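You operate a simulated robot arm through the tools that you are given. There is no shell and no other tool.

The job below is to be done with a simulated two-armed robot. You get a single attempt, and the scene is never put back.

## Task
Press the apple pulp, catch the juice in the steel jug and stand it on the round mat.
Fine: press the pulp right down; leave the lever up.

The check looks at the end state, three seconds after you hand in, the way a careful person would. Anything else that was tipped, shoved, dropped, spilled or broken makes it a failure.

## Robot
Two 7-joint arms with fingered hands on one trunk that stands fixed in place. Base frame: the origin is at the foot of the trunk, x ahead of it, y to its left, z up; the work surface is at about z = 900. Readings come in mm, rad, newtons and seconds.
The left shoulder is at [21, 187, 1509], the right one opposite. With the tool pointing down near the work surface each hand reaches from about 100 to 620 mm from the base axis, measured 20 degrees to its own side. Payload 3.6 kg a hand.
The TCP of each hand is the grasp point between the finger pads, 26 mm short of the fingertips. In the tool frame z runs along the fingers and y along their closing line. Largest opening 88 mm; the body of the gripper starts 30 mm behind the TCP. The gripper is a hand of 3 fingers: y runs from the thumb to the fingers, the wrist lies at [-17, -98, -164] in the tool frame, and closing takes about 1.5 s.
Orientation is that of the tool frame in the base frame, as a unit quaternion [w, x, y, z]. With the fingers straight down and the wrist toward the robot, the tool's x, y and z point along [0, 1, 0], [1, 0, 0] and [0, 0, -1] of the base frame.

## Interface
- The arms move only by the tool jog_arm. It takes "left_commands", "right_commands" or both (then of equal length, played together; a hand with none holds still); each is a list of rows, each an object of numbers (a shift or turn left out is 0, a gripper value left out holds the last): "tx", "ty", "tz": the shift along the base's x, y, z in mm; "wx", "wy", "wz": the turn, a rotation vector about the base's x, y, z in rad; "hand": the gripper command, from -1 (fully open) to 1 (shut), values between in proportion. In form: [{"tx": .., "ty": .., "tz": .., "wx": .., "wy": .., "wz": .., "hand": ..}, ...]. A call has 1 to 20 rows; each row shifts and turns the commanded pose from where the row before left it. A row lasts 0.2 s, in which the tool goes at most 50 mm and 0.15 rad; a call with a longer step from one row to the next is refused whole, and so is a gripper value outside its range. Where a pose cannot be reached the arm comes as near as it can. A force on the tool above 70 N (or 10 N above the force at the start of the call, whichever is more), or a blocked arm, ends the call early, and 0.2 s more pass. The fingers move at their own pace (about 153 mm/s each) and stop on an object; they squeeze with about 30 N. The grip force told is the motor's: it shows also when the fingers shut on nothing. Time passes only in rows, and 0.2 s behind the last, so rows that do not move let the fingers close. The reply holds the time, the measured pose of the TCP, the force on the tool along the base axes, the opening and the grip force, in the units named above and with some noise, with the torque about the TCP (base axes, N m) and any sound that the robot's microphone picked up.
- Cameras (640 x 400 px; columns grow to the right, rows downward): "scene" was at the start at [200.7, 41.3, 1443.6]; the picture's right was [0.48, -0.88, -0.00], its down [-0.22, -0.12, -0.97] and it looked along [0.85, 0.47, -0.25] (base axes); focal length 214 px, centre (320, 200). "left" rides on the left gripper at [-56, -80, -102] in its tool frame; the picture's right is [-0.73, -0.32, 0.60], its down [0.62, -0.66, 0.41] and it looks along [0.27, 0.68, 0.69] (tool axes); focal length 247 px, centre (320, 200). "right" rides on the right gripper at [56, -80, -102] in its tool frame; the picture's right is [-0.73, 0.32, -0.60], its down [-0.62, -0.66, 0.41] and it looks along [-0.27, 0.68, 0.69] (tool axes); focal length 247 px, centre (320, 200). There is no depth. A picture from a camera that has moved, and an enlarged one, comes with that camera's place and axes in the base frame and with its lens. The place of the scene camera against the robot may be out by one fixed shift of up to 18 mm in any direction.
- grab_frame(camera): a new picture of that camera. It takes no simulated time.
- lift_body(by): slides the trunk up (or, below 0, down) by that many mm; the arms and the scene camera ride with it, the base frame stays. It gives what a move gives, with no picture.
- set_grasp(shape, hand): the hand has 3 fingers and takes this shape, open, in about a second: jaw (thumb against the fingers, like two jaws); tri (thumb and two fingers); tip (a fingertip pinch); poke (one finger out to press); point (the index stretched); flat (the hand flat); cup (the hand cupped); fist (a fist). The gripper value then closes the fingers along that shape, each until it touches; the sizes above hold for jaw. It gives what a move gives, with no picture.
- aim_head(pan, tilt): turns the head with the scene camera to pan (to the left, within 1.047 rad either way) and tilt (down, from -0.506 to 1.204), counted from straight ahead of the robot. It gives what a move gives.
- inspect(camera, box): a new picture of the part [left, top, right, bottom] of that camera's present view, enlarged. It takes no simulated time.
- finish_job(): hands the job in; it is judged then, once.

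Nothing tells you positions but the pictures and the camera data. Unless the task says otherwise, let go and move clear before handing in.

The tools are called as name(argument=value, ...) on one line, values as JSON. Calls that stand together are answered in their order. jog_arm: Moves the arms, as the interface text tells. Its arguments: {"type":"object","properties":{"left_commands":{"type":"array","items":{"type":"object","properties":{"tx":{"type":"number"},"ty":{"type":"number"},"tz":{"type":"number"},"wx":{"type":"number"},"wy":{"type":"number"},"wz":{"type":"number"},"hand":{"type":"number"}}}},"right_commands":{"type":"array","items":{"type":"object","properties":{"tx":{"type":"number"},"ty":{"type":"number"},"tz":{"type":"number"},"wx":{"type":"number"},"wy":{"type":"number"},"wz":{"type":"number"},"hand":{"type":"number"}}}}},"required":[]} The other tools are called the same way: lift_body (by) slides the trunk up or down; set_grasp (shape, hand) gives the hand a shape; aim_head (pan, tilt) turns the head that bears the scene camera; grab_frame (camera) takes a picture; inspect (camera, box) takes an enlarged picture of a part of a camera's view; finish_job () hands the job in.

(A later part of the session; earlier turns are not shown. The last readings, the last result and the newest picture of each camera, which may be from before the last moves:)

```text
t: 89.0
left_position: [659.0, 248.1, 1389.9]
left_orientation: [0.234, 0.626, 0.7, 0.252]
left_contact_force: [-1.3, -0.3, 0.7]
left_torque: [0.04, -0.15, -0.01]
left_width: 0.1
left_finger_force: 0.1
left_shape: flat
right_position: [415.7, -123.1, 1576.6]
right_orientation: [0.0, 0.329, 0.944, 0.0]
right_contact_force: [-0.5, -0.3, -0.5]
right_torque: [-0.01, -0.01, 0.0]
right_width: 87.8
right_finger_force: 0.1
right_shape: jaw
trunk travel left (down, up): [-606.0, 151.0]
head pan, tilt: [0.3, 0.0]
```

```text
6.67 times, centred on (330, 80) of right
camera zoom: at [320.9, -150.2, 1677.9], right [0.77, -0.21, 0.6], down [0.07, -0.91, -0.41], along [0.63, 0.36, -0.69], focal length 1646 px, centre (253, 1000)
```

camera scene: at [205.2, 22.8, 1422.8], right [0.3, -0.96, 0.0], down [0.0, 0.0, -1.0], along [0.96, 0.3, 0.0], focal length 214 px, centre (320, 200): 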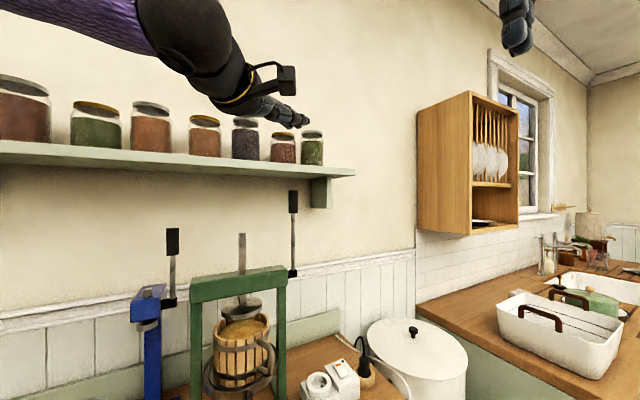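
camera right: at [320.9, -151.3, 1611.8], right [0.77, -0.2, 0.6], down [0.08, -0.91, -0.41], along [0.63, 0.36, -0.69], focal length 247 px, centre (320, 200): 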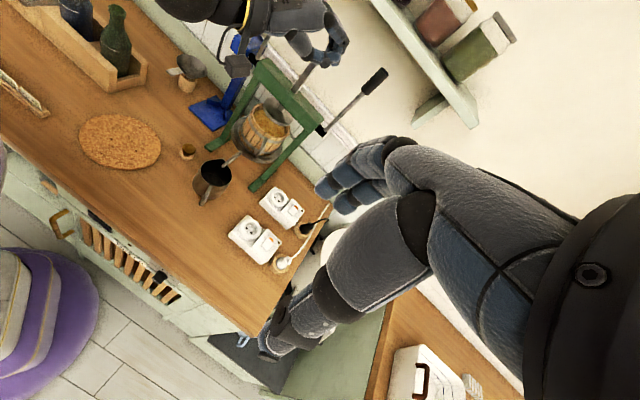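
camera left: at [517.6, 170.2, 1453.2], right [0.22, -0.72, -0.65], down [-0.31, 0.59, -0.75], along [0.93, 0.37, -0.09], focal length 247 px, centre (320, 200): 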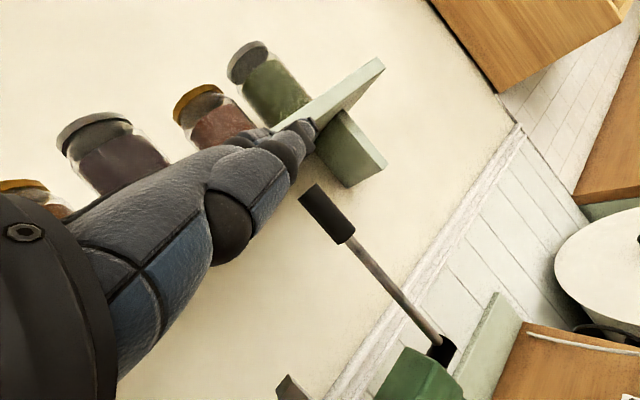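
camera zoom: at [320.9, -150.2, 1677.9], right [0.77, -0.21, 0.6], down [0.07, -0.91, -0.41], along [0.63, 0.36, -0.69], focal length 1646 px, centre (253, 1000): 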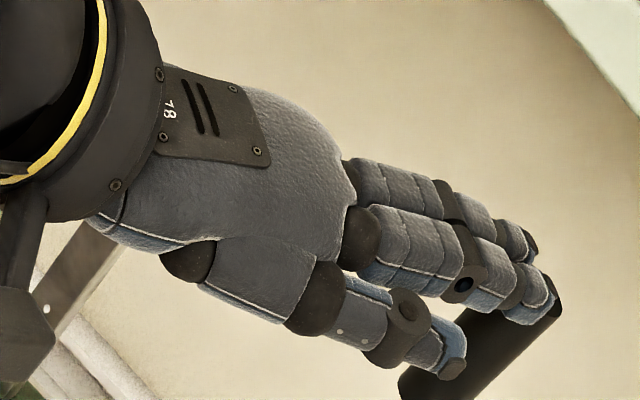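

Contact is starting: torque appeared and the finger sensor changed. I'll press a little more to build up normal force.

jog_arm(left_commands=[{"tz": -4}, {}])

jog_arm(left_commands=[{"tz": -4}, {}])

inspect(camera="right", box=[290, 50, 370, 110])

```text
t: 89.6
left_position: [658.7, 248.5, 1384.4]
left_orientation: [0.235, 0.626, 0.7, 0.252]
left_contact_force: [-2.6, -0.5, 2.4]
left_torque: [-0.02, -0.19, 0.06]
left_width: 0.1
left_finger_force: 0.1
left_shape: flat
right_position: [415.7, -122.8, 1576.5]
right_orientation: [0.0, 0.329, 0.944, -0.001]
right_contact_force: [-0.3, 0.2, -1.3]
right_torque: [0.01, 0.0, 0.0]
right_width: 87.6
right_finger_force: 0.1
right_shape: jaw
trunk travel left (down, up): [-606.0, 151.0]
head pan, tilt: [0.3, 0.0]
```

```text
t: 90.2
left_position: [657.5, 248.0, 1380.4]
left_orientation: [0.234, 0.626, 0.7, 0.252]
left_contact_force: [-3.6, -0.4, 2.0]
left_torque: [0.03, -0.39, 0.08]
left_width: 0.2
left_finger_force: 0.1
left_shape: flat
right_position: [415.2, -122.8, 1576.0]
right_orientation: [0.0, 0.329, 0.944, 0.0]
right_contact_force: [0.4, -0.8, 0.6]
right_torque: [0.0, 0.02, 0.02]
right_width: 87.6
right_finger_force: 0.0
right_shape: jaw
trunk travel left (down, up): [-606.0, 151.0]
head pan, tilt: [0.3, 0.0]
```

```text
6.67 times, centred on (330, 80) of right
camera zoom: at [320.0, -150.0, 1678.1], right [0.77, -0.21, 0.6], down [0.08, -0.91, -0.41], along [0.63, 0.36, -0.69], focal length 1646 px, centre (253, 1000)
```

zoom: 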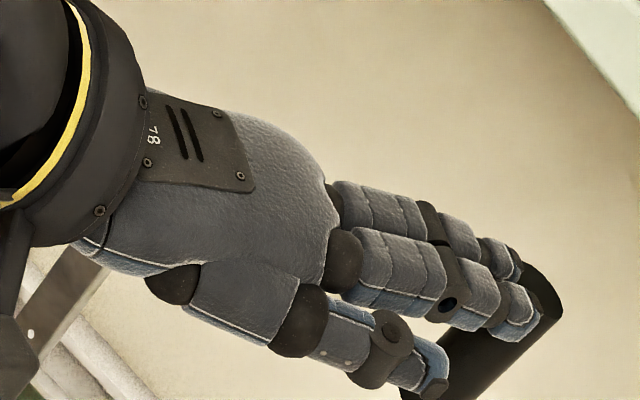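

The fingertips slid to the front of the lever's end, so they're just short of lying on top. Instead I'll contact the lever's left side with the finger and drag it by friction; the hinge blocks sideways motion, so pressing sideways while moving back should pull it. First I'll move around to its left side.

jog_arm(left_commands=[{"tx": -15, "tz": 5}, {"ty": 20}, {"ty": 22}, {"tx": 6, "ty": 0, "tz": -5}, {"tx": 8}, {}])

inspect(camera="right", box=[270, 30, 370, 110])

inspect(camera="left", box=[220, 80, 420, 280])

```text
t: 91.6
left_position: [657.3, 289.5, 1379.6]
left_orientation: [0.233, 0.626, 0.7, 0.252]
left_contact_force: [-0.5, -0.2, -0.2]
left_torque: [-0.01, -0.05, -0.03]
left_width: 0.0
left_finger_force: 0.1
left_shape: flat
right_position: [416.3, -122.7, 1576.6]
right_orientation: [-0.001, 0.329, 0.944, -0.001]
right_contact_force: [-0.3, 0.1, -0.1]
right_torque: [-0.02, 0.02, 0.01]
right_width: 87.7
right_finger_force: 0.1
right_shape: jaw
trunk travel left (down, up): [-606.0, 151.0]
head pan, tilt: [0.3, 0.0]
```

```text
5.00 times, centred on (320, 70) of right
camera zoom: at [321.1, -149.9, 1677.9], right [0.77, -0.21, 0.6], down [0.07, -0.91, -0.41], along [0.63, 0.36, -0.69], focal length 1235 px, centre (320, 850)
```

zoom: 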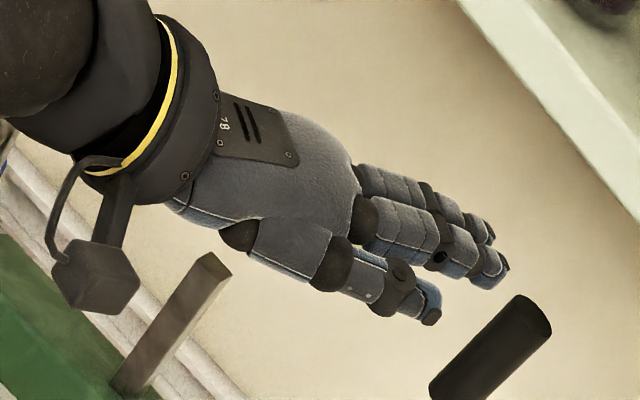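

```text
2.00 times, centred on (320, 180) of left
camera zoom: at [538.5, 220.9, 1408.4], right [0.22, -0.72, -0.65], down [-0.31, 0.59, -0.75], along [0.93, 0.37, -0.09], focal length 494 px, centre (320, 240)
```

zoom: 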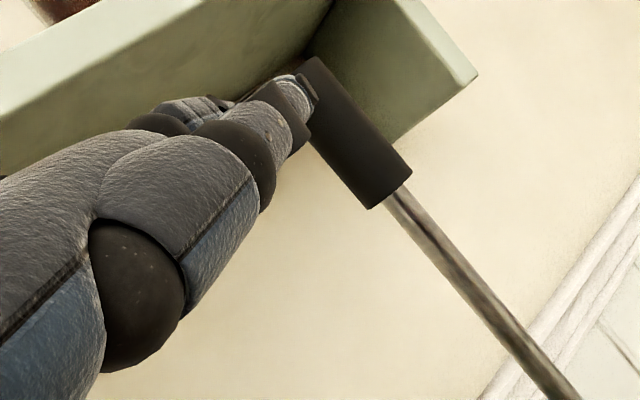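

The fingertip is level with the lever's centre on its left side, about 9 mm away. I'll lower slightly and move right until it presses on the lever.

jog_arm(left_commands=[{"tz": -6}, {"ty": -5}, {"tx": 1, "ty": -5}, {}])

jog_arm(left_commands=[{"tx": 1, "ty": -4}, {}])

inspect(camera="right", box=[270, 30, 370, 110])

```text
t: 92.6
left_position: [659.0, 279.6, 1374.6]
left_orientation: [0.234, 0.627, 0.7, 0.252]
left_contact_force: [0.8, 0.1, 0.8]
left_torque: [-0.03, -0.04, -0.02]
left_width: 0.0
left_finger_force: 0.0
left_shape: flat
right_position: [416.1, -123.0, 1577.0]
right_orientation: [-0.001, 0.329, 0.944, -0.001]
right_contact_force: [0.1, -0.6, -0.5]
right_torque: [0.04, -0.05, 0.02]
right_width: 87.7
right_finger_force: 0.0
right_shape: jaw
trunk travel left (down, up): [-606.0, 151.0]
head pan, tilt: [0.3, 0.0]
```

```text
t: 93.2
left_position: [660.3, 277.6, 1373.3]
left_orientation: [0.234, 0.625, 0.7, 0.252]
left_contact_force: [-4.4, 5.0, 0.3]
left_torque: [-0.27, -0.25, 0.31]
left_width: 0.0
left_finger_force: 0.0
left_shape: flat
right_position: [413.9, -120.7, 1577.4]
right_orientation: [0.0, 0.329, 0.944, -0.001]
right_contact_force: [0.8, 0.6, -0.9]
right_torque: [-0.01, -0.01, 0.02]
right_width: 87.7
right_finger_force: 0.0
right_shape: jaw
trunk travel left (down, up): [-606.0, 151.0]
head pan, tilt: [0.3, 0.0]
```

```text
5.00 times, centred on (320, 70) of right
camera zoom: at [320.4, -148.9, 1678.2], right [0.77, -0.21, 0.6], down [0.08, -0.91, -0.41], along [0.63, 0.36, -0.69], focal length 1235 px, centre (320, 850)
```

zoom: 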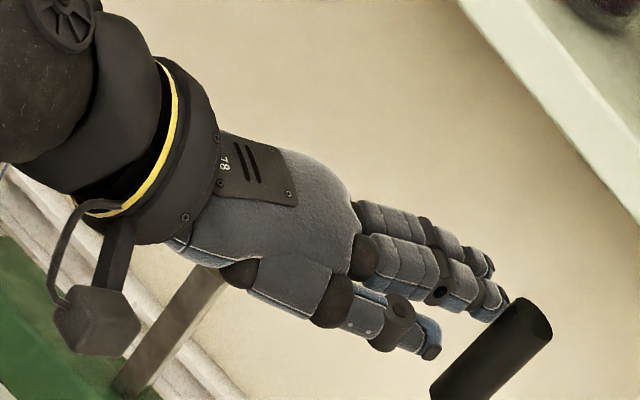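

Side contact made, about 6.6 N pressing squarely along the hinge axis. Now I'll add a bit more pressure and drag toward the robot to see if the lever follows.

jog_arm(left_commands=[{"tx": 2, "ty": -3}, {"tx": -2, "ty": -4}, {"tx": -2, "ty": -4}, {"tx": -2, "ty": -4}, {}])

inspect(camera="right", box=[270, 30, 370, 110])

inspect(camera="scene", box=[210, 120, 370, 300])

```text
t: 94.4
left_position: [650.5, 267.8, 1374.9]
left_orientation: [0.235, 0.622, 0.703, 0.252]
left_contact_force: [-19.6, 21.3, -2.6]
left_torque: [-1.39, -1.14, 1.44]
left_width: 0.0
left_finger_force: 0.2
left_shape: flat
right_position: [411.1, -117.2, 1579.0]
right_orientation: [0.001, 0.329, 0.944, -0.002]
right_contact_force: [-0.1, 0.6, 0.9]
right_torque: [-0.01, 0.02, -0.05]
right_width: 87.6
right_finger_force: 0.1
right_shape: jaw
trunk travel left (down, up): [-606.0, 151.0]
head pan, tilt: [0.3, 0.0]
```

```text
5.00 times, centred on (320, 70) of right
camera zoom: at [316.3, -144.0, 1679.4], right [0.77, -0.2, 0.6], down [0.08, -0.91, -0.41], along [0.63, 0.36, -0.69], focal length 1235 px, centre (320, 850)
```

zoom: 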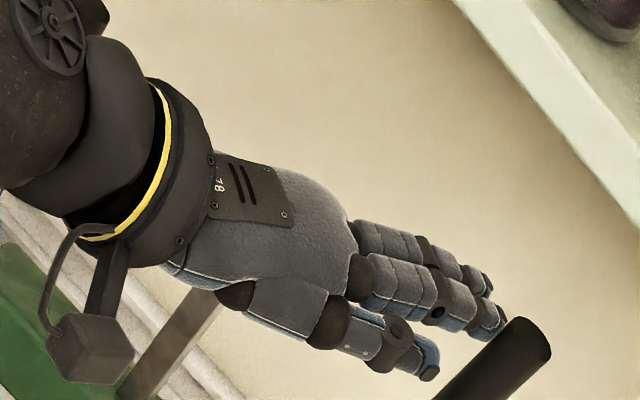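

```text
2.22 times, centred on (290, 210) of scene
camera zoom: at [201.1, 28.0, 1423.4], right [0.3, -0.96, 0.0], down [0.0, 0.0, -1.0], along [0.96, 0.3, 0.0], focal length 477 px, centre (387, 178)
```

zoom: 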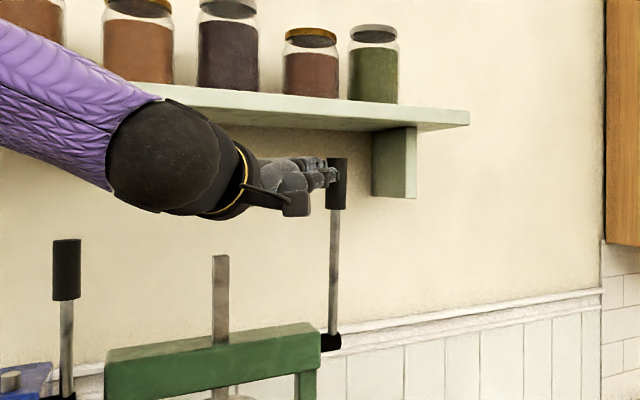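

The lever is following: its top has leaned roughly 15–18 mm toward the robot. I'll keep dragging straight along its swing direction without adding side pressure.

jog_arm(left_commands=[{"tx": -4, "ty": -3.5}, {"tx": -4, "ty": -3.5}, {"tx": -4, "ty": -3.5}, {"tx": -4, "ty": -3.5}, {}])

inspect(camera="right", box=[270, 30, 370, 110])

inspect(camera="scene", box=[210, 120, 370, 300])

```text
t: 95.6
left_position: [636.0, 253.9, 1374.5]
left_orientation: [0.236, 0.623, 0.701, 0.252]
left_contact_force: [-18.5, 18.9, -3.6]
left_torque: [-1.24, -0.91, 1.34]
left_width: 82.6
left_finger_force: 0.1
left_shape: flat
right_position: [411.0, -117.8, 1578.3]
right_orientation: [0.001, 0.328, 0.945, -0.001]
right_contact_force: [-0.5, 0.3, 0.2]
right_torque: [0.02, 0.0, -0.03]
right_width: 87.6
right_finger_force: 0.1
right_shape: jaw
trunk travel left (down, up): [-606.0, 151.0]
head pan, tilt: [0.3, 0.0]
```

```text
5.00 times, centred on (320, 70) of right
camera zoom: at [316.9, -144.5, 1679.3], right [0.77, -0.2, 0.6], down [0.08, -0.91, -0.41], along [0.63, 0.36, -0.69], focal length 1235 px, centre (320, 850)
```

zoom: 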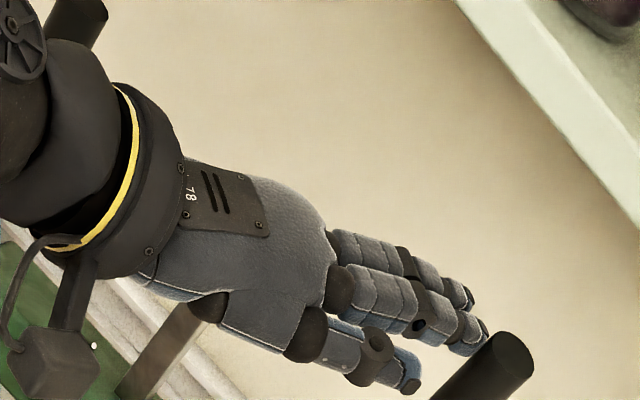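

```text
2.22 times, centred on (290, 210) of scene
camera zoom: at [201.7, 27.6, 1423.3], right [0.3, -0.96, 0.0], down [0.0, 0.0, -1.0], along [0.96, 0.3, 0.0], focal length 477 px, centre (387, 178)
```

zoom: 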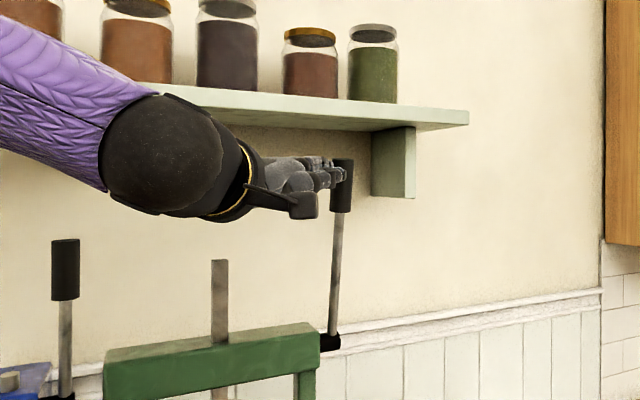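

It's leaning about 8° now and following well. Continuing the drag along the arc with a gradual descent.

jog_arm(left_commands=[{"tx": -4, "ty": -3.7, "tz": -0.7}, {"tx": -4, "ty": -3.7, "tz": -0.9}, {"tx": -4, "ty": -3.7, "tz": -1.1}, {"tx": -4, "ty": -3.7, "tz": -1.3}, {"tx": -4, "ty": -3.7, "tz": -1.5}, {"tx": -4, "ty": -3.7, "tz": -1.7}, {"tx": -4, "ty": -3.7, "tz": -1.9}, {"tx": -4, "ty": -3.7, "tz": -2.1}, {}])

inspect(camera="right", box=[250, 20, 370, 120])

inspect(camera="scene", box=[210, 120, 370, 300])

```text
t: 97.6
left_position: [604.8, 223.1, 1361.7]
left_orientation: [0.236, 0.625, 0.7, 0.251]
left_contact_force: [-16.2, 18.0, -4.6]
left_torque: [-1.09, -0.74, 1.23]
left_width: 82.6
left_finger_force: 0.1
left_shape: flat
right_position: [411.7, -117.4, 1579.3]
right_orientation: [0.002, 0.329, 0.944, -0.001]
right_contact_force: [-0.8, -0.7, 0.4]
right_torque: [0.01, 0.03, 0.0]
right_width: 87.8
right_finger_force: 0.1
right_shape: jaw
trunk travel left (down, up): [-606.0, 151.0]
head pan, tilt: [0.3, 0.0]
```

```text
4.00 times, centred on (310, 70) of right
camera zoom: at [317.6, -145.1, 1679.1], right [0.77, -0.2, 0.6], down [0.08, -0.91, -0.41], along [0.63, 0.36, -0.69], focal length 988 px, centre (360, 720)
```

zoom: 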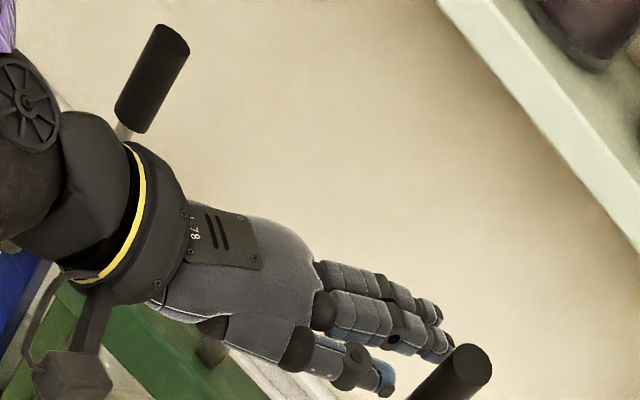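

```text
2.22 times, centred on (290, 210) of scene
camera zoom: at [202.2, 27.1, 1423.2], right [0.3, -0.96, 0.0], down [0.0, 0.0, -1.0], along [0.96, 0.3, 0.0], focal length 477 px, centre (387, 178)
```

zoom: 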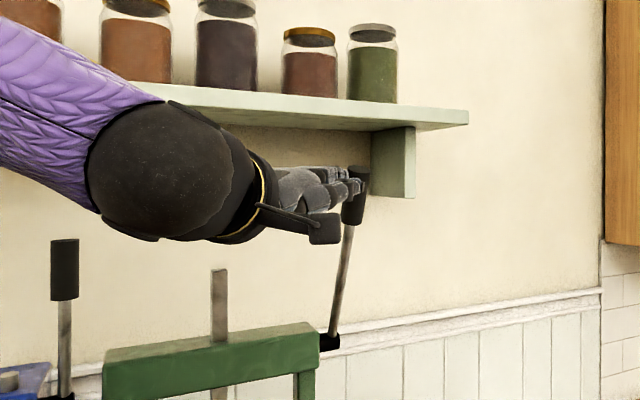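

About 21° now with low dragging force. I'll continue to roughly 40°.

jog_arm(left_commands=[{"tx": -4.3, "ty": -4.1, "tz": -2.6}, {"tx": -4.3, "ty": -4.1, "tz": -2.8}, {"tx": -4.3, "ty": -4.1, "tz": -3.0}, {"tx": -4.3, "ty": -4.1, "tz": -3.3}, {"tx": -4.3, "ty": -4.1, "tz": -3.6}, {"tx": -4.3, "ty": -4.1, "tz": -3.9}, {"tx": -4.3, "ty": -4.1, "tz": -4.2}, {"tx": -4.3, "ty": -4.1, "tz": -4.5}, {"tx": -4.3, "ty": -4.1, "tz": -4.8}, {}])

inspect(camera="right", box=[230, 20, 370, 140])

inspect(camera="scene", box=[210, 120, 370, 300])

```text
t: 99.8
left_position: [565.4, 188.4, 1336.2]
left_orientation: [0.235, 0.628, 0.698, 0.251]
left_contact_force: [-1.1, 0.3, -0.6]
left_torque: [0.0, -0.03, 0.0]
left_width: 82.6
left_finger_force: 0.0
left_shape: flat
left hand out of reach, approached as far as the arm can: row 7, 8, 9
right_position: [416.8, -121.7, 1576.6]
right_orientation: [0.0, 0.329, 0.944, 0.0]
right_contact_force: [-0.2, 0.7, 0.5]
right_torque: [-0.02, 0.01, 0.0]
right_width: 87.9
right_finger_force: 0.1
right_shape: jaw
trunk travel left (down, up): [-606.0, 151.0]
head pan, tilt: [0.3, 0.0]
```

```text
3.33 times, centred on (300, 80) of right
camera zoom: at [321.3, -149.6, 1677.9], right [0.77, -0.21, 0.6], down [0.07, -0.91, -0.41], along [0.63, 0.36, -0.69], focal length 823 px, centre (387, 600)
```

zoom: 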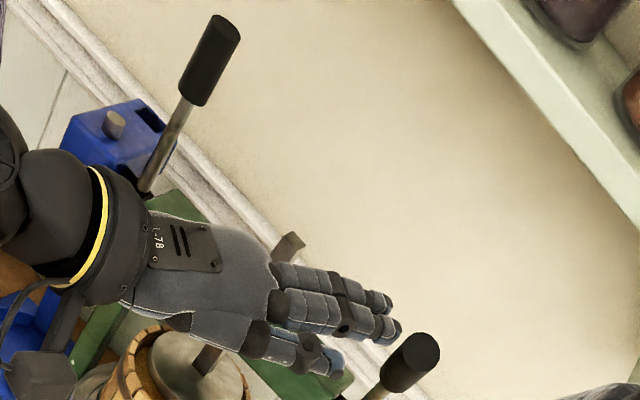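

```text
2.22 times, centred on (290, 210) of scene
camera zoom: at [205.4, 23.4, 1422.8], right [0.3, -0.96, 0.0], down [0.0, 0.0, -1.0], along [0.96, 0.3, 0.0], focal length 477 px, centre (387, 178)
```

zoom: 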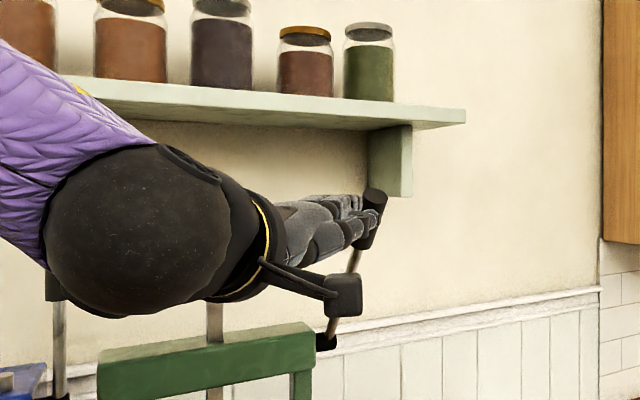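

Contact ended but the lever stays where it is, leaning about 36°. Its end is now near (637, 167, 1412) and comfortably within reach. I'll check how far the plate has come down.

aim_head(pan=0.45, tilt=0.4)

grab_frame(camera="scene")

inspect(camera="scene", box=[220, 120, 380, 320])

```text
t: 100.7
left_position: [565.9, 188.6, 1335.2]
left_orientation: [0.233, 0.627, 0.7, 0.252]
left_contact_force: [-0.6, -0.4, -0.1]
left_torque: [0.03, -0.02, 0.0]
left_width: 82.6
left_finger_force: 0.1
left_shape: flat
right_position: [416.4, -122.3, 1575.5]
right_orientation: [0.0, 0.328, 0.945, -0.001]
right_contact_force: [-0.3, 0.1, 0.1]
right_torque: [-0.02, 0.01, -0.02]
right_width: 87.6
right_finger_force: 0.0
right_shape: jaw
trunk travel left (down, up): [-606.0, 151.0]
head pan, tilt: [0.45, 0.4]
```

```text
taken
camera scene: at [202.8, 36.5, 1385.9], right [0.44, -0.9, 0.0], down [-0.35, -0.17, -0.92], along [0.83, 0.4, -0.39], focal length 214 px, centre (320, 200)
```

scene: 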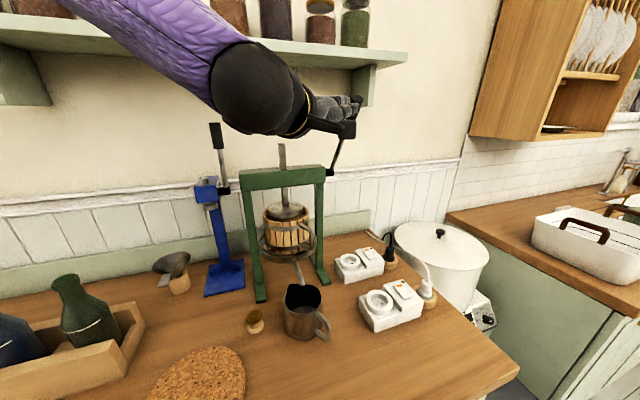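

```text
2.00 times, centred on (300, 220) of scene
camera zoom: at [202.8, 36.5, 1385.9], right [0.44, -0.9, 0.0], down [-0.35, -0.17, -0.92], along [0.83, 0.4, -0.39], focal length 429 px, centre (360, 160)
```

zoom: 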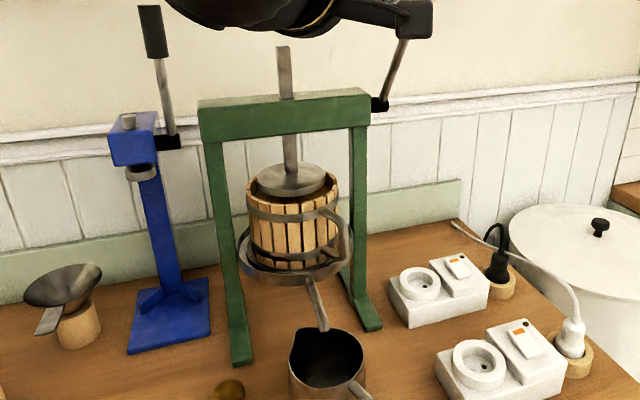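

The plate has already dropped to the pulp surface, right inside the basket. Now I'll bring the flat hand over the top of the leaning lever to push it down.

jog_arm(left_commands=[{"ty": 5, "tz": 25}, {"tz": 25}, {"tx": 20, "ty": -5}, {"tx": 20, "ty": -15}, {"tx": 8, "ty": -12}, {}])

inspect(camera="right", box=[230, 20, 370, 140])

inspect(camera="left", box=[220, 80, 420, 280])

inspect(camera="scene", box=[260, 60, 400, 220])

```text
t: 102.1
left_position: [603.7, 176.7, 1393.4]
left_orientation: [0.234, 0.627, 0.7, 0.251]
left_contact_force: [0.2, 0.0, -0.8]
left_torque: [-0.02, -0.02, 0.02]
left_width: 82.4
left_finger_force: 0.1
left_shape: flat
left hand out of reach, approached as far as the arm can: row 4, 5
right_position: [416.1, -123.0, 1576.7]
right_orientation: [0.0, 0.329, 0.944, 0.0]
right_contact_force: [0.4, -0.7, -0.2]
right_torque: [-0.01, -0.02, -0.02]
right_width: 87.7
right_finger_force: 0.0
right_shape: jaw
trunk travel left (down, up): [-606.0, 151.0]
head pan, tilt: [0.45, 0.4]
```

```text
3.33 times, centred on (300, 80) of right
camera zoom: at [321.9, -150.3, 1677.7], right [0.77, -0.21, 0.6], down [0.07, -0.91, -0.41], along [0.63, 0.36, -0.69], focal length 823 px, centre (387, 600)
```

zoom: 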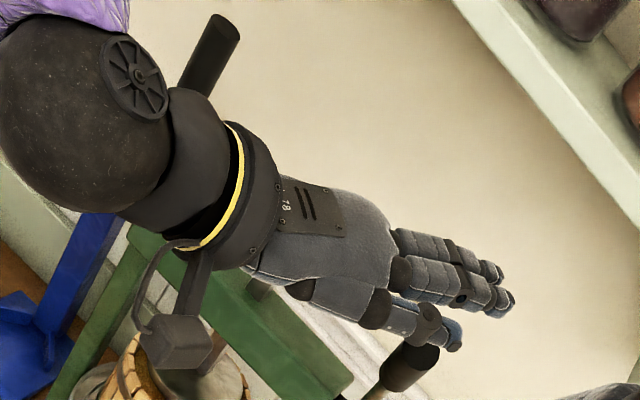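

```text
2.00 times, centred on (320, 180) of left
camera zoom: at [484.5, 107.8, 1421.0], right [0.22, -0.72, -0.65], down [-0.31, 0.59, -0.75], along [0.93, 0.37, -0.09], focal length 494 px, centre (320, 240)
```

zoom: 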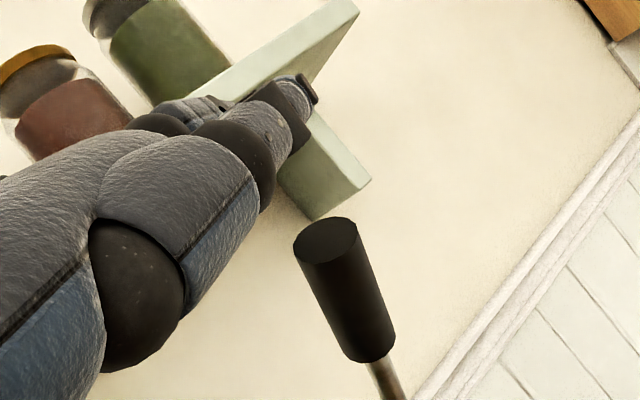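

```text
2.50 times, centred on (330, 140) of scene
camera zoom: at [203.2, 36.5, 1385.7], right [0.44, -0.9, 0.0], down [-0.35, -0.17, -0.92], along [0.83, 0.4, -0.39], focal length 536 px, centre (295, 350)
```

zoom: 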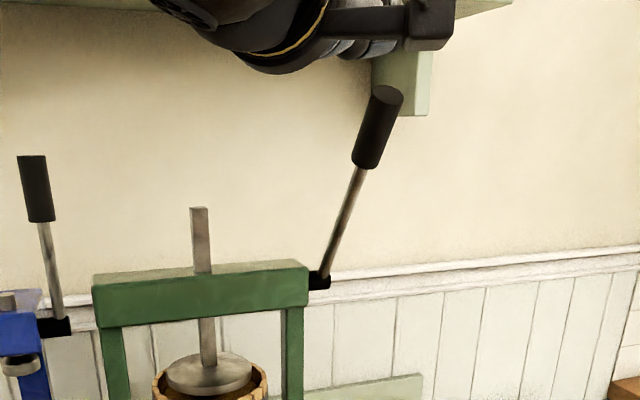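

The joint limit blocks me from going further right with this heading. I'll turn the hand to point right by about 37° so the fingers cross the lever squarely, keeping the wrist further left.

jog_arm(left_commands=[{"tz": 5, "wz": -0.13}, {"tx": 4, "ty": 2, "wz": -0.13}, {"tx": 4, "ty": 2, "wz": -0.13}, {"tx": 4, "ty": 2, "wz": -0.13}, {"tx": 4, "ty": 2, "wz": -0.126}, {}])

inspect(camera="right", box=[230, 20, 370, 140])

inspect(camera="left", box=[220, 80, 420, 280])

inspect(camera="scene", box=[260, 60, 400, 220])

```text
t: 103.5
left_position: [619.2, 186.6, 1398.1]
left_orientation: [0.302, 0.816, 0.464, 0.164]
left_contact_force: [-0.3, -0.7, -0.1]
left_torque: [0.0, 0.01, -0.01]
left_width: 82.7
left_finger_force: 0.1
left_shape: flat
right_position: [415.6, -123.3, 1577.6]
right_orientation: [0.0, 0.329, 0.944, 0.0]
right_contact_force: [0.9, 0.2, -0.5]
right_torque: [0.01, 0.0, 0.04]
right_width: 87.9
right_finger_force: 0.0
right_shape: jaw
trunk travel left (down, up): [-606.0, 151.0]
head pan, tilt: [0.45, 0.4]
```

```text
3.33 times, centred on (300, 80) of right
camera zoom: at [321.1, -150.1, 1677.9], right [0.77, -0.21, 0.6], down [0.07, -0.91, -0.41], along [0.63, 0.36, -0.69], focal length 823 px, centre (387, 600)
```

zoom: 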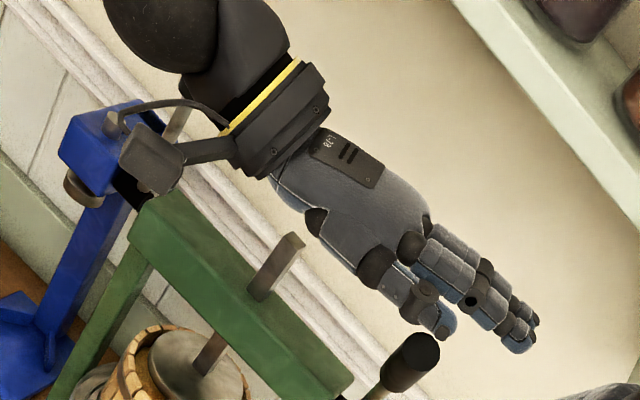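

```text
2.00 times, centred on (320, 180) of left
camera zoom: at [482.0, 203.0, 1426.4], right [-0.26, -0.71, -0.65], down [0.11, 0.65, -0.75], along [0.96, -0.27, -0.09], focal length 494 px, centre (320, 240)
```

zoom: 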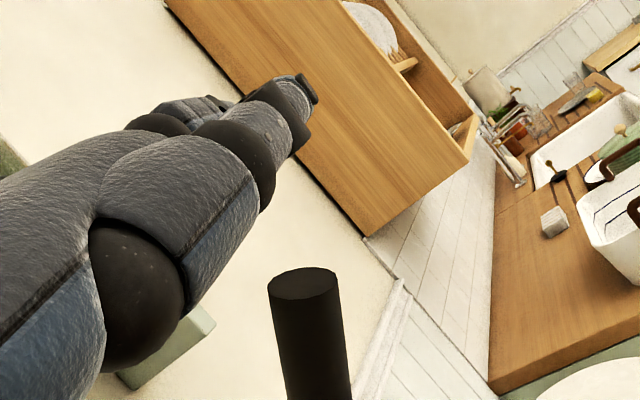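

```text
2.50 times, centred on (330, 140) of scene
camera zoom: at [202.6, 36.6, 1385.9], right [0.44, -0.9, 0.0], down [-0.35, -0.17, -0.92], along [0.83, 0.4, -0.39], focal length 536 px, centre (295, 350)
```

zoom: 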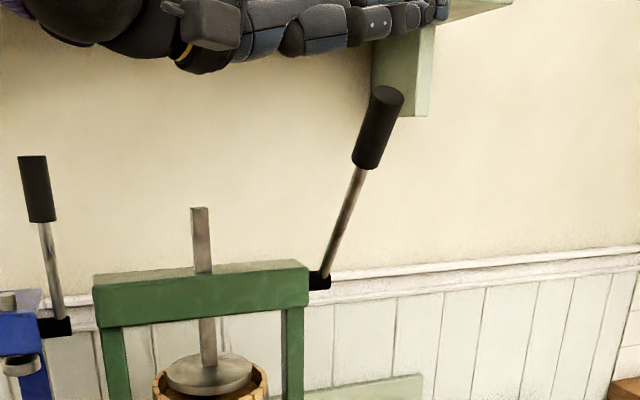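

The hand now lies above the lever with fingers crossing it squarely. I'll lower onto the lever's end and then push it down along its arc.

jog_arm(left_commands=[{"tx": 6, "ty": 4, "tz": -13}, {"tx": 5, "ty": 3, "tz": -13}, {"tz": -8}, {}])

jog_arm(left_commands=[{"tx": -4, "ty": -4, "tz": -4}, {"tx": -4, "ty": -4, "tz": -4}, {}])

inspect(camera="right", box=[230, 20, 370, 140])

inspect(camera="scene", box=[260, 60, 400, 220])

```text
t: 104.5
left_position: [629.4, 192.3, 1364.0]
left_orientation: [0.302, 0.817, 0.464, 0.164]
left_contact_force: [0.1, 0.8, -0.2]
left_torque: [0.0, 0.05, 0.0]
left_width: 82.6
left_finger_force: 0.1
left_shape: flat
right_position: [414.9, -122.3, 1576.9]
right_orientation: [0.0, 0.329, 0.944, -0.001]
right_contact_force: [0.7, -0.1, 0.3]
right_torque: [-0.01, 0.02, 0.03]
right_width: 87.7
right_finger_force: 0.0
right_shape: jaw
trunk travel left (down, up): [-606.0, 151.0]
head pan, tilt: [0.45, 0.4]
```

```text
t: 105.3
left_position: [621.7, 185.4, 1357.0]
left_orientation: [0.302, 0.816, 0.464, 0.164]
left_contact_force: [-1.0, 0.7, 1.2]
left_torque: [-0.05, -0.02, 0.01]
left_width: 0.0
left_finger_force: 0.0
left_shape: flat
right_position: [416.5, -122.8, 1576.9]
right_orientation: [-0.001, 0.329, 0.944, -0.001]
right_contact_force: [-0.3, -0.9, 0.3]
right_torque: [0.01, 0.01, -0.01]
right_width: 87.6
right_finger_force: 0.1
right_shape: jaw
trunk travel left (down, up): [-606.0, 151.0]
head pan, tilt: [0.45, 0.4]
```

```text
3.33 times, centred on (300, 80) of right
camera zoom: at [321.2, -150.0, 1677.9], right [0.77, -0.21, 0.6], down [0.07, -0.91, -0.41], along [0.63, 0.36, -0.69], focal length 823 px, centre (387, 600)
```

zoom: 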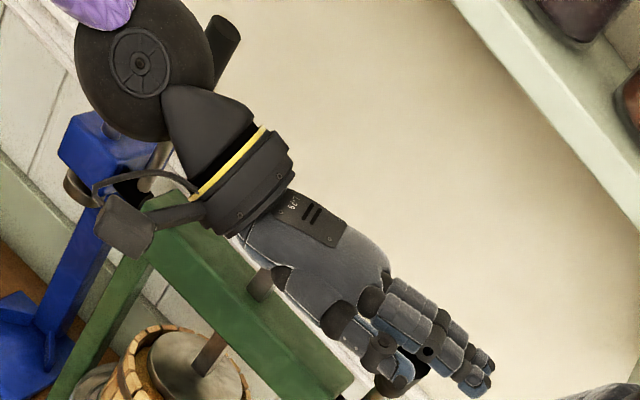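

```text
2.50 times, centred on (330, 140) of scene
camera zoom: at [202.7, 36.7, 1385.8], right [0.44, -0.9, 0.0], down [-0.35, -0.17, -0.92], along [0.83, 0.4, -0.39], focal length 536 px, centre (295, 350)
```

zoom: 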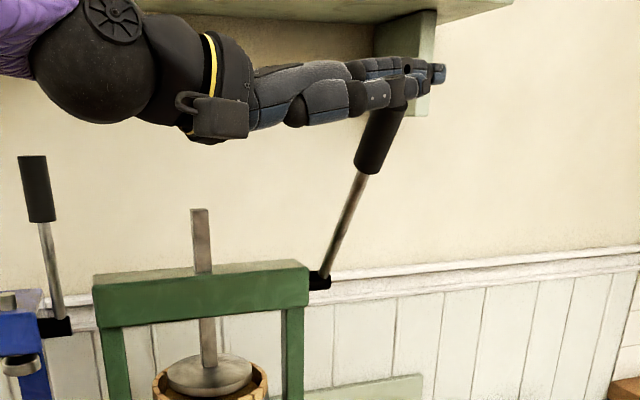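

Contact is on. I'll push along the arc to about 45° and watch the force.

jog_arm(left_commands=[{"tx": -3.4, "ty": -3.4, "tz": -3.5}, {"tx": -3.4, "ty": -3.4, "tz": -3.5}, {"tx": -3.4, "ty": -3.4, "tz": -3.5}, {"tx": -3.4, "ty": -3.4, "tz": -3.5}, {}])

inspect(camera="scene", box=[240, 60, 400, 240])

inspect(camera="right", box=[230, 20, 370, 140])

```text
t: 106.5
left_position: [608.6, 170.5, 1342.4]
left_orientation: [0.301, 0.816, 0.465, 0.165]
left_contact_force: [-0.4, -0.4, -0.5]
left_torque: [0.01, -0.01, 0.0]
left_width: 0.1
left_finger_force: 0.0
left_shape: flat
right_position: [416.8, -122.5, 1576.1]
right_orientation: [0.0, 0.329, 0.944, -0.001]
right_contact_force: [1.0, -0.3, 0.2]
right_torque: [0.02, 0.02, 0.0]
right_width: 87.4
right_finger_force: 0.1
right_shape: jaw
trunk travel left (down, up): [-606.0, 151.0]
head pan, tilt: [0.45, 0.4]
```

```text
2.22 times, centred on (320, 150) of scene
camera zoom: at [202.8, 36.7, 1385.8], right [0.44, -0.9, 0.0], down [-0.35, -0.17, -0.92], along [0.83, 0.4, -0.39], focal length 477 px, centre (320, 311)
```

zoom: 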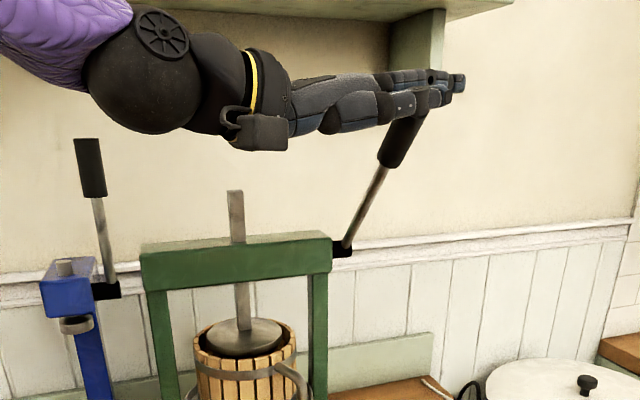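

```text
3.33 times, centred on (300, 80) of right
camera zoom: at [321.3, -150.0, 1677.9], right [0.77, -0.21, 0.6], down [0.07, -0.91, -0.41], along [0.63, 0.36, -0.69], focal length 823 px, centre (387, 600)
```

zoom: 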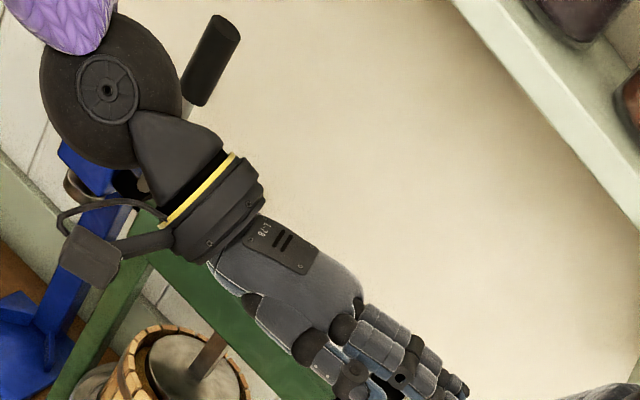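

The lever moves easily and the plate is descending into the basket. Continuing to about 55°, then 65°.

jog_arm(left_commands=[{"tx": -4, "ty": -3.6, "tz": -5}, {"tx": -4, "ty": -3.6, "tz": -5.2}, {"tx": -4, "ty": -3.5, "tz": -5.3}, {"tx": -3.9, "ty": -3.5, "tz": -5.4}, {"tx": -3.7, "ty": -3.4, "tz": -5.6}, {}])

inspect(camera="scene", box=[240, 60, 400, 240])

grab_frame(camera="left")

```text
t: 107.9
left_position: [588.8, 154.1, 1314.8]
left_orientation: [0.303, 0.817, 0.463, 0.163]
left_contact_force: [0.7, 0.1, 1.1]
left_torque: [-0.02, 0.0, 0.02]
left_width: 0.3
left_finger_force: 0.1
left_shape: flat
right_position: [415.8, -123.1, 1575.8]
right_orientation: [0.0, 0.329, 0.944, -0.001]
right_contact_force: [0.0, 0.3, -0.4]
right_torque: [0.01, 0.03, -0.04]
right_width: 87.5
right_finger_force: 0.0
right_shape: jaw
trunk travel left (down, up): [-606.0, 151.0]
head pan, tilt: [0.45, 0.4]
```

```text
2.22 times, centred on (320, 150) of scene
camera zoom: at [202.8, 36.8, 1385.8], right [0.44, -0.9, 0.0], down [-0.35, -0.17, -0.92], along [0.83, 0.4, -0.39], focal length 477 px, centre (320, 311)
```

zoom: 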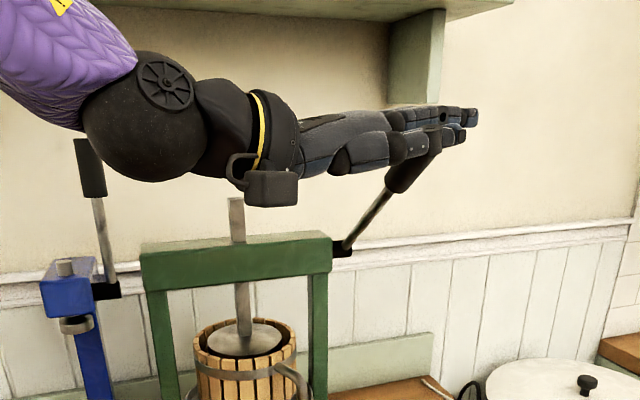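

```text
taken
camera left: at [450.9, 171.3, 1343.9], right [-0.26, -0.71, -0.65], down [0.11, 0.65, -0.75], along [0.96, -0.27, -0.09], focal length 247 px, centre (320, 200)
```

left: 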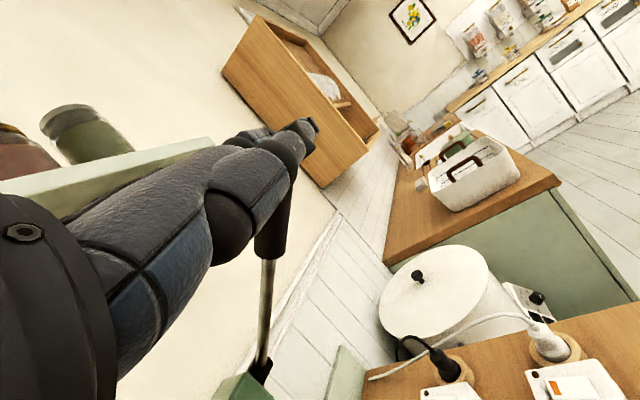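

Still smooth. Continuing down toward 75°.

jog_arm(left_commands=[{"tx": -3.2, "ty": -3.4, "tz": -5.6}, {"tx": -3.1, "ty": -3.3, "tz": -5.8}, {"tx": -3, "ty": -3.2, "tz": -5.8}, {"tx": -2.9, "ty": -3.2, "tz": -5.9}, {"tx": -2.8, "ty": -3.1, "tz": -6}, {"tx": -2.7, "ty": -2.8, "tz": -6.5}, {"tx": -2.5, "ty": -2.6, "tz": -6.7}, {"tx": -2.3, "ty": -2.4, "tz": -6.9}, {"tx": -2.1, "ty": -2.2, "tz": -7}, {"tx": -2, "ty": -2, "tz": -7}, {}])

inspect(camera="scene", box=[240, 60, 400, 280])

inspect(camera="right", box=[150, 20, 350, 220])

```text
t: 110.3
left_position: [545.7, 146.1, 1277.1]
left_orientation: [0.302, 0.817, 0.464, 0.164]
left_contact_force: [-0.7, -1.0, 0.2]
left_torque: [-0.02, -0.04, -0.01]
left_width: 0.0
left_finger_force: 0.0
left_shape: flat
left hand out of reach, approached as far as the arm can: row 4, 5, 6, 7, 8, 9, 10
right_position: [415.7, -122.9, 1576.8]
right_orientation: [0.0, 0.328, 0.945, -0.001]
right_contact_force: [0.4, -0.3, -0.7]
right_torque: [-0.01, -0.01, 0.0]
right_width: 87.6
right_finger_force: 0.1
right_shape: jaw
trunk travel left (down, up): [-606.0, 151.0]
head pan, tilt: [0.45, 0.4]
```

```text
1.82 times, centred on (320, 170) of scene
camera zoom: at [202.8, 36.6, 1385.8], right [0.44, -0.9, 0.0], down [-0.35, -0.17, -0.92], along [0.83, 0.4, -0.39], focal length 390 px, centre (320, 254)
```

zoom: 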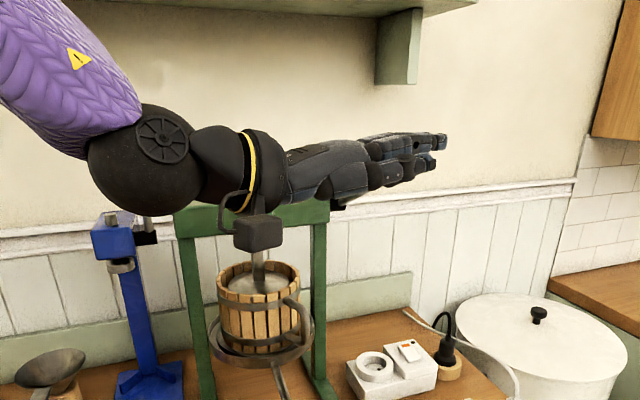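

```text
2.00 times, centred on (250, 120) of right
camera zoom: at [321.3, -150.2, 1677.8], right [0.77, -0.21, 0.6], down [0.07, -0.91, -0.41], along [0.63, 0.36, -0.69], focal length 494 px, centre (460, 360)
```

zoom: 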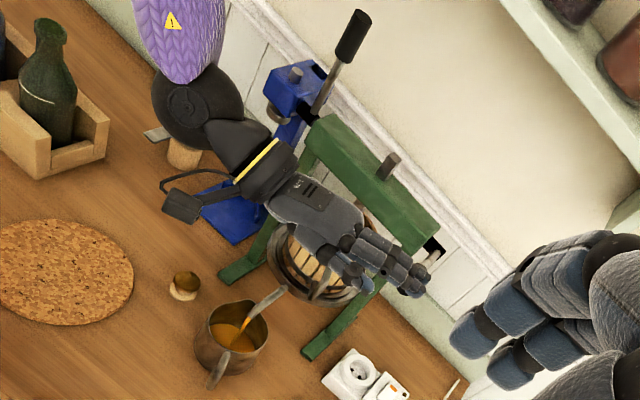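

Juice is flowing into the jug. The arm has hit a joint limit, so I'll push the lever further by lowering the trunk, which carries the hand straight down onto the grip.

lift_body(by=-40)

inspect(camera="scene", box=[240, 60, 400, 280])

inspect(camera="right", box=[150, 20, 350, 220])

```text
t: 111.1
left_position: [545.1, 145.4, 1235.8]
left_orientation: [0.3, 0.816, 0.465, 0.164]
left_contact_force: [-0.8, -0.8, 2.2]
left_torque: [-0.02, -0.13, -0.06]
left_width: 0.2
left_finger_force: 0.0
left_shape: flat
right_position: [414.7, -122.2, 1538.1]
right_orientation: [0.0, 0.329, 0.944, 0.0]
right_contact_force: [0.2, -0.6, -0.2]
right_torque: [0.02, -0.02, -0.01]
right_width: 87.6
right_finger_force: 0.1
right_shape: jaw
trunk travel left (down, up): [-566.0, 191.0]
head pan, tilt: [0.45, 0.4]
```

```text
1.82 times, centred on (320, 170) of scene
camera zoom: at [203.5, 36.3, 1345.2], right [0.44, -0.9, 0.0], down [-0.35, -0.17, -0.92], along [0.83, 0.4, -0.39], focal length 390 px, centre (320, 254)
```

zoom: 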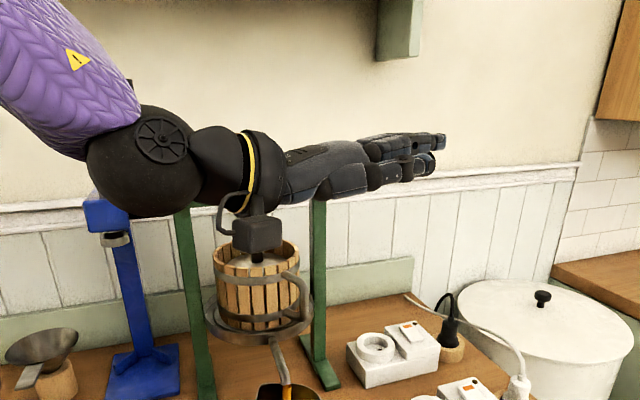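

```text
2.00 times, centred on (250, 120) of right
camera zoom: at [320.8, -150.6, 1638.0], right [0.77, -0.21, 0.6], down [0.07, -0.91, -0.41], along [0.63, 0.36, -0.69], focal length 494 px, centre (460, 360)
```

zoom: 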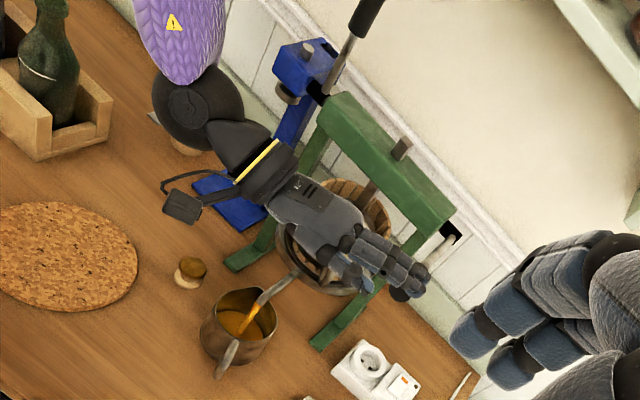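

Still moving freely with the juice pouring into the jug. Lowering another 40 mm.

lift_body(by=-40)

inspect(camera="scene", box=[240, 60, 400, 280])

inspect(camera="right", box=[150, 20, 350, 220])

grab_frame(camera="left")

```text
t: 111.9
left_position: [545.0, 146.2, 1196.7]
left_orientation: [0.301, 0.816, 0.466, 0.163]
left_contact_force: [-1.1, 0.8, -0.2]
left_torque: [-0.02, 0.0, -0.01]
left_width: 0.0
left_finger_force: 0.1
left_shape: flat
right_position: [415.0, -122.7, 1497.5]
right_orientation: [0.0, 0.329, 0.944, 0.0]
right_contact_force: [-1.3, -0.5, 0.5]
right_torque: [0.06, 0.04, -0.01]
right_width: 87.6
right_finger_force: 0.1
right_shape: jaw
trunk travel left (down, up): [-526.0, 231.0]
head pan, tilt: [0.45, 0.4]
```

```text
1.82 times, centred on (320, 170) of scene
camera zoom: at [205.3, 36.8, 1304.2], right [0.44, -0.9, 0.0], down [-0.35, -0.17, -0.92], along [0.83, 0.4, -0.39], focal length 390 px, centre (320, 254)
```

zoom: 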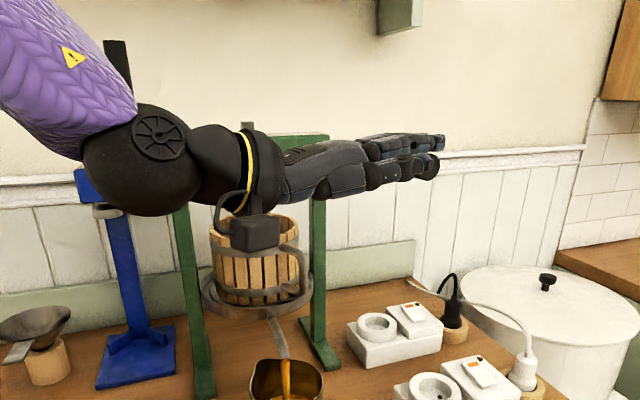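

```text
2.00 times, centred on (250, 120) of right
camera zoom: at [321.2, -149.9, 1598.0], right [0.77, -0.21, 0.6], down [0.07, -0.91, -0.41], along [0.63, 0.36, -0.69], focal length 494 px, centre (460, 360)
```

zoom: 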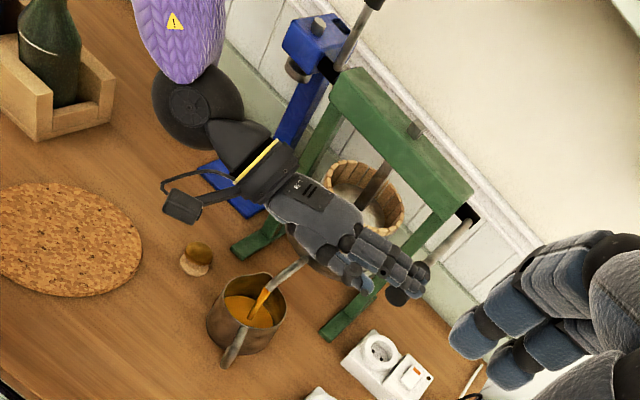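

```text
taken
camera left: at [408.6, 162.9, 1224.2], right [-0.26, -0.71, -0.65], down [0.1, 0.65, -0.75], along [0.96, -0.26, -0.09], focal length 247 px, centre (320, 200)
```

left: 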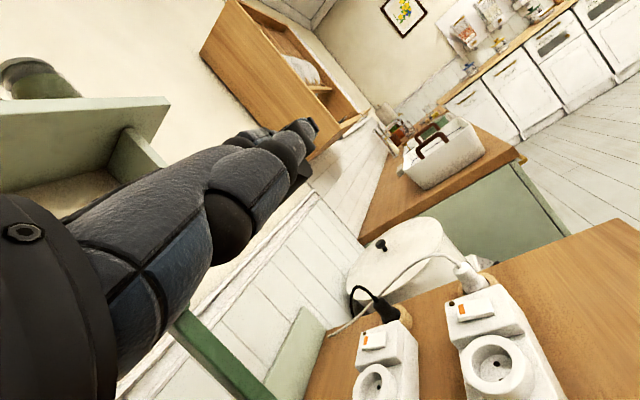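

The plate is deep in the basket and the juice keeps running into the jug. Another 30 mm down.

lift_body(by=-30)

inspect(camera="right", box=[150, 20, 350, 220])

inspect(camera="scene", box=[240, 60, 400, 280])

```text
t: 112.7
left_position: [545.7, 145.1, 1167.3]
left_orientation: [0.302, 0.816, 0.465, 0.164]
left_contact_force: [0.6, -0.3, 0.0]
left_torque: [-0.02, -0.02, 0.0]
left_width: 0.0
left_finger_force: 0.0
left_shape: flat
right_position: [415.3, -123.0, 1466.5]
right_orientation: [0.0, 0.33, 0.944, -0.001]
right_contact_force: [1.2, -0.5, -0.6]
right_torque: [0.05, 0.01, 0.0]
right_width: 87.8
right_finger_force: 0.1
right_shape: jaw
trunk travel left (down, up): [-496.0, 261.0]
head pan, tilt: [0.45, 0.4]
```

```text
2.00 times, centred on (250, 120) of right
camera zoom: at [321.2, -150.0, 1567.9], right [0.77, -0.21, 0.6], down [0.07, -0.91, -0.41], along [0.63, 0.36, -0.69], focal length 494 px, centre (460, 360)
```

zoom: 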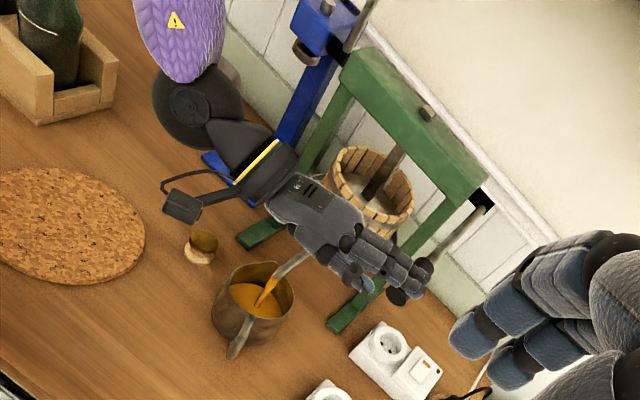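

```text
1.82 times, centred on (320, 170) of scene
camera zoom: at [206.9, 36.7, 1273.2], right [0.44, -0.9, 0.0], down [-0.35, -0.17, -0.92], along [0.83, 0.4, -0.39], focal length 390 px, centre (320, 254)
```

zoom: 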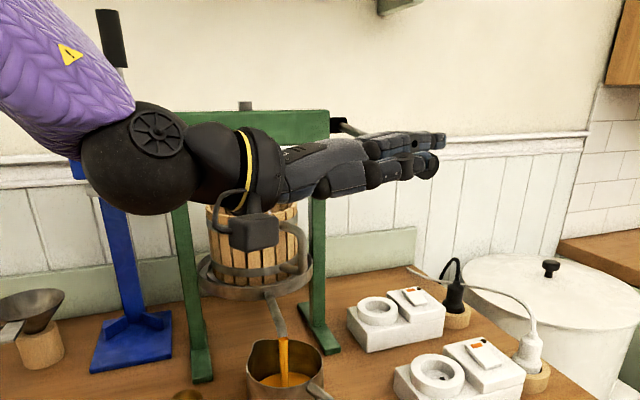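

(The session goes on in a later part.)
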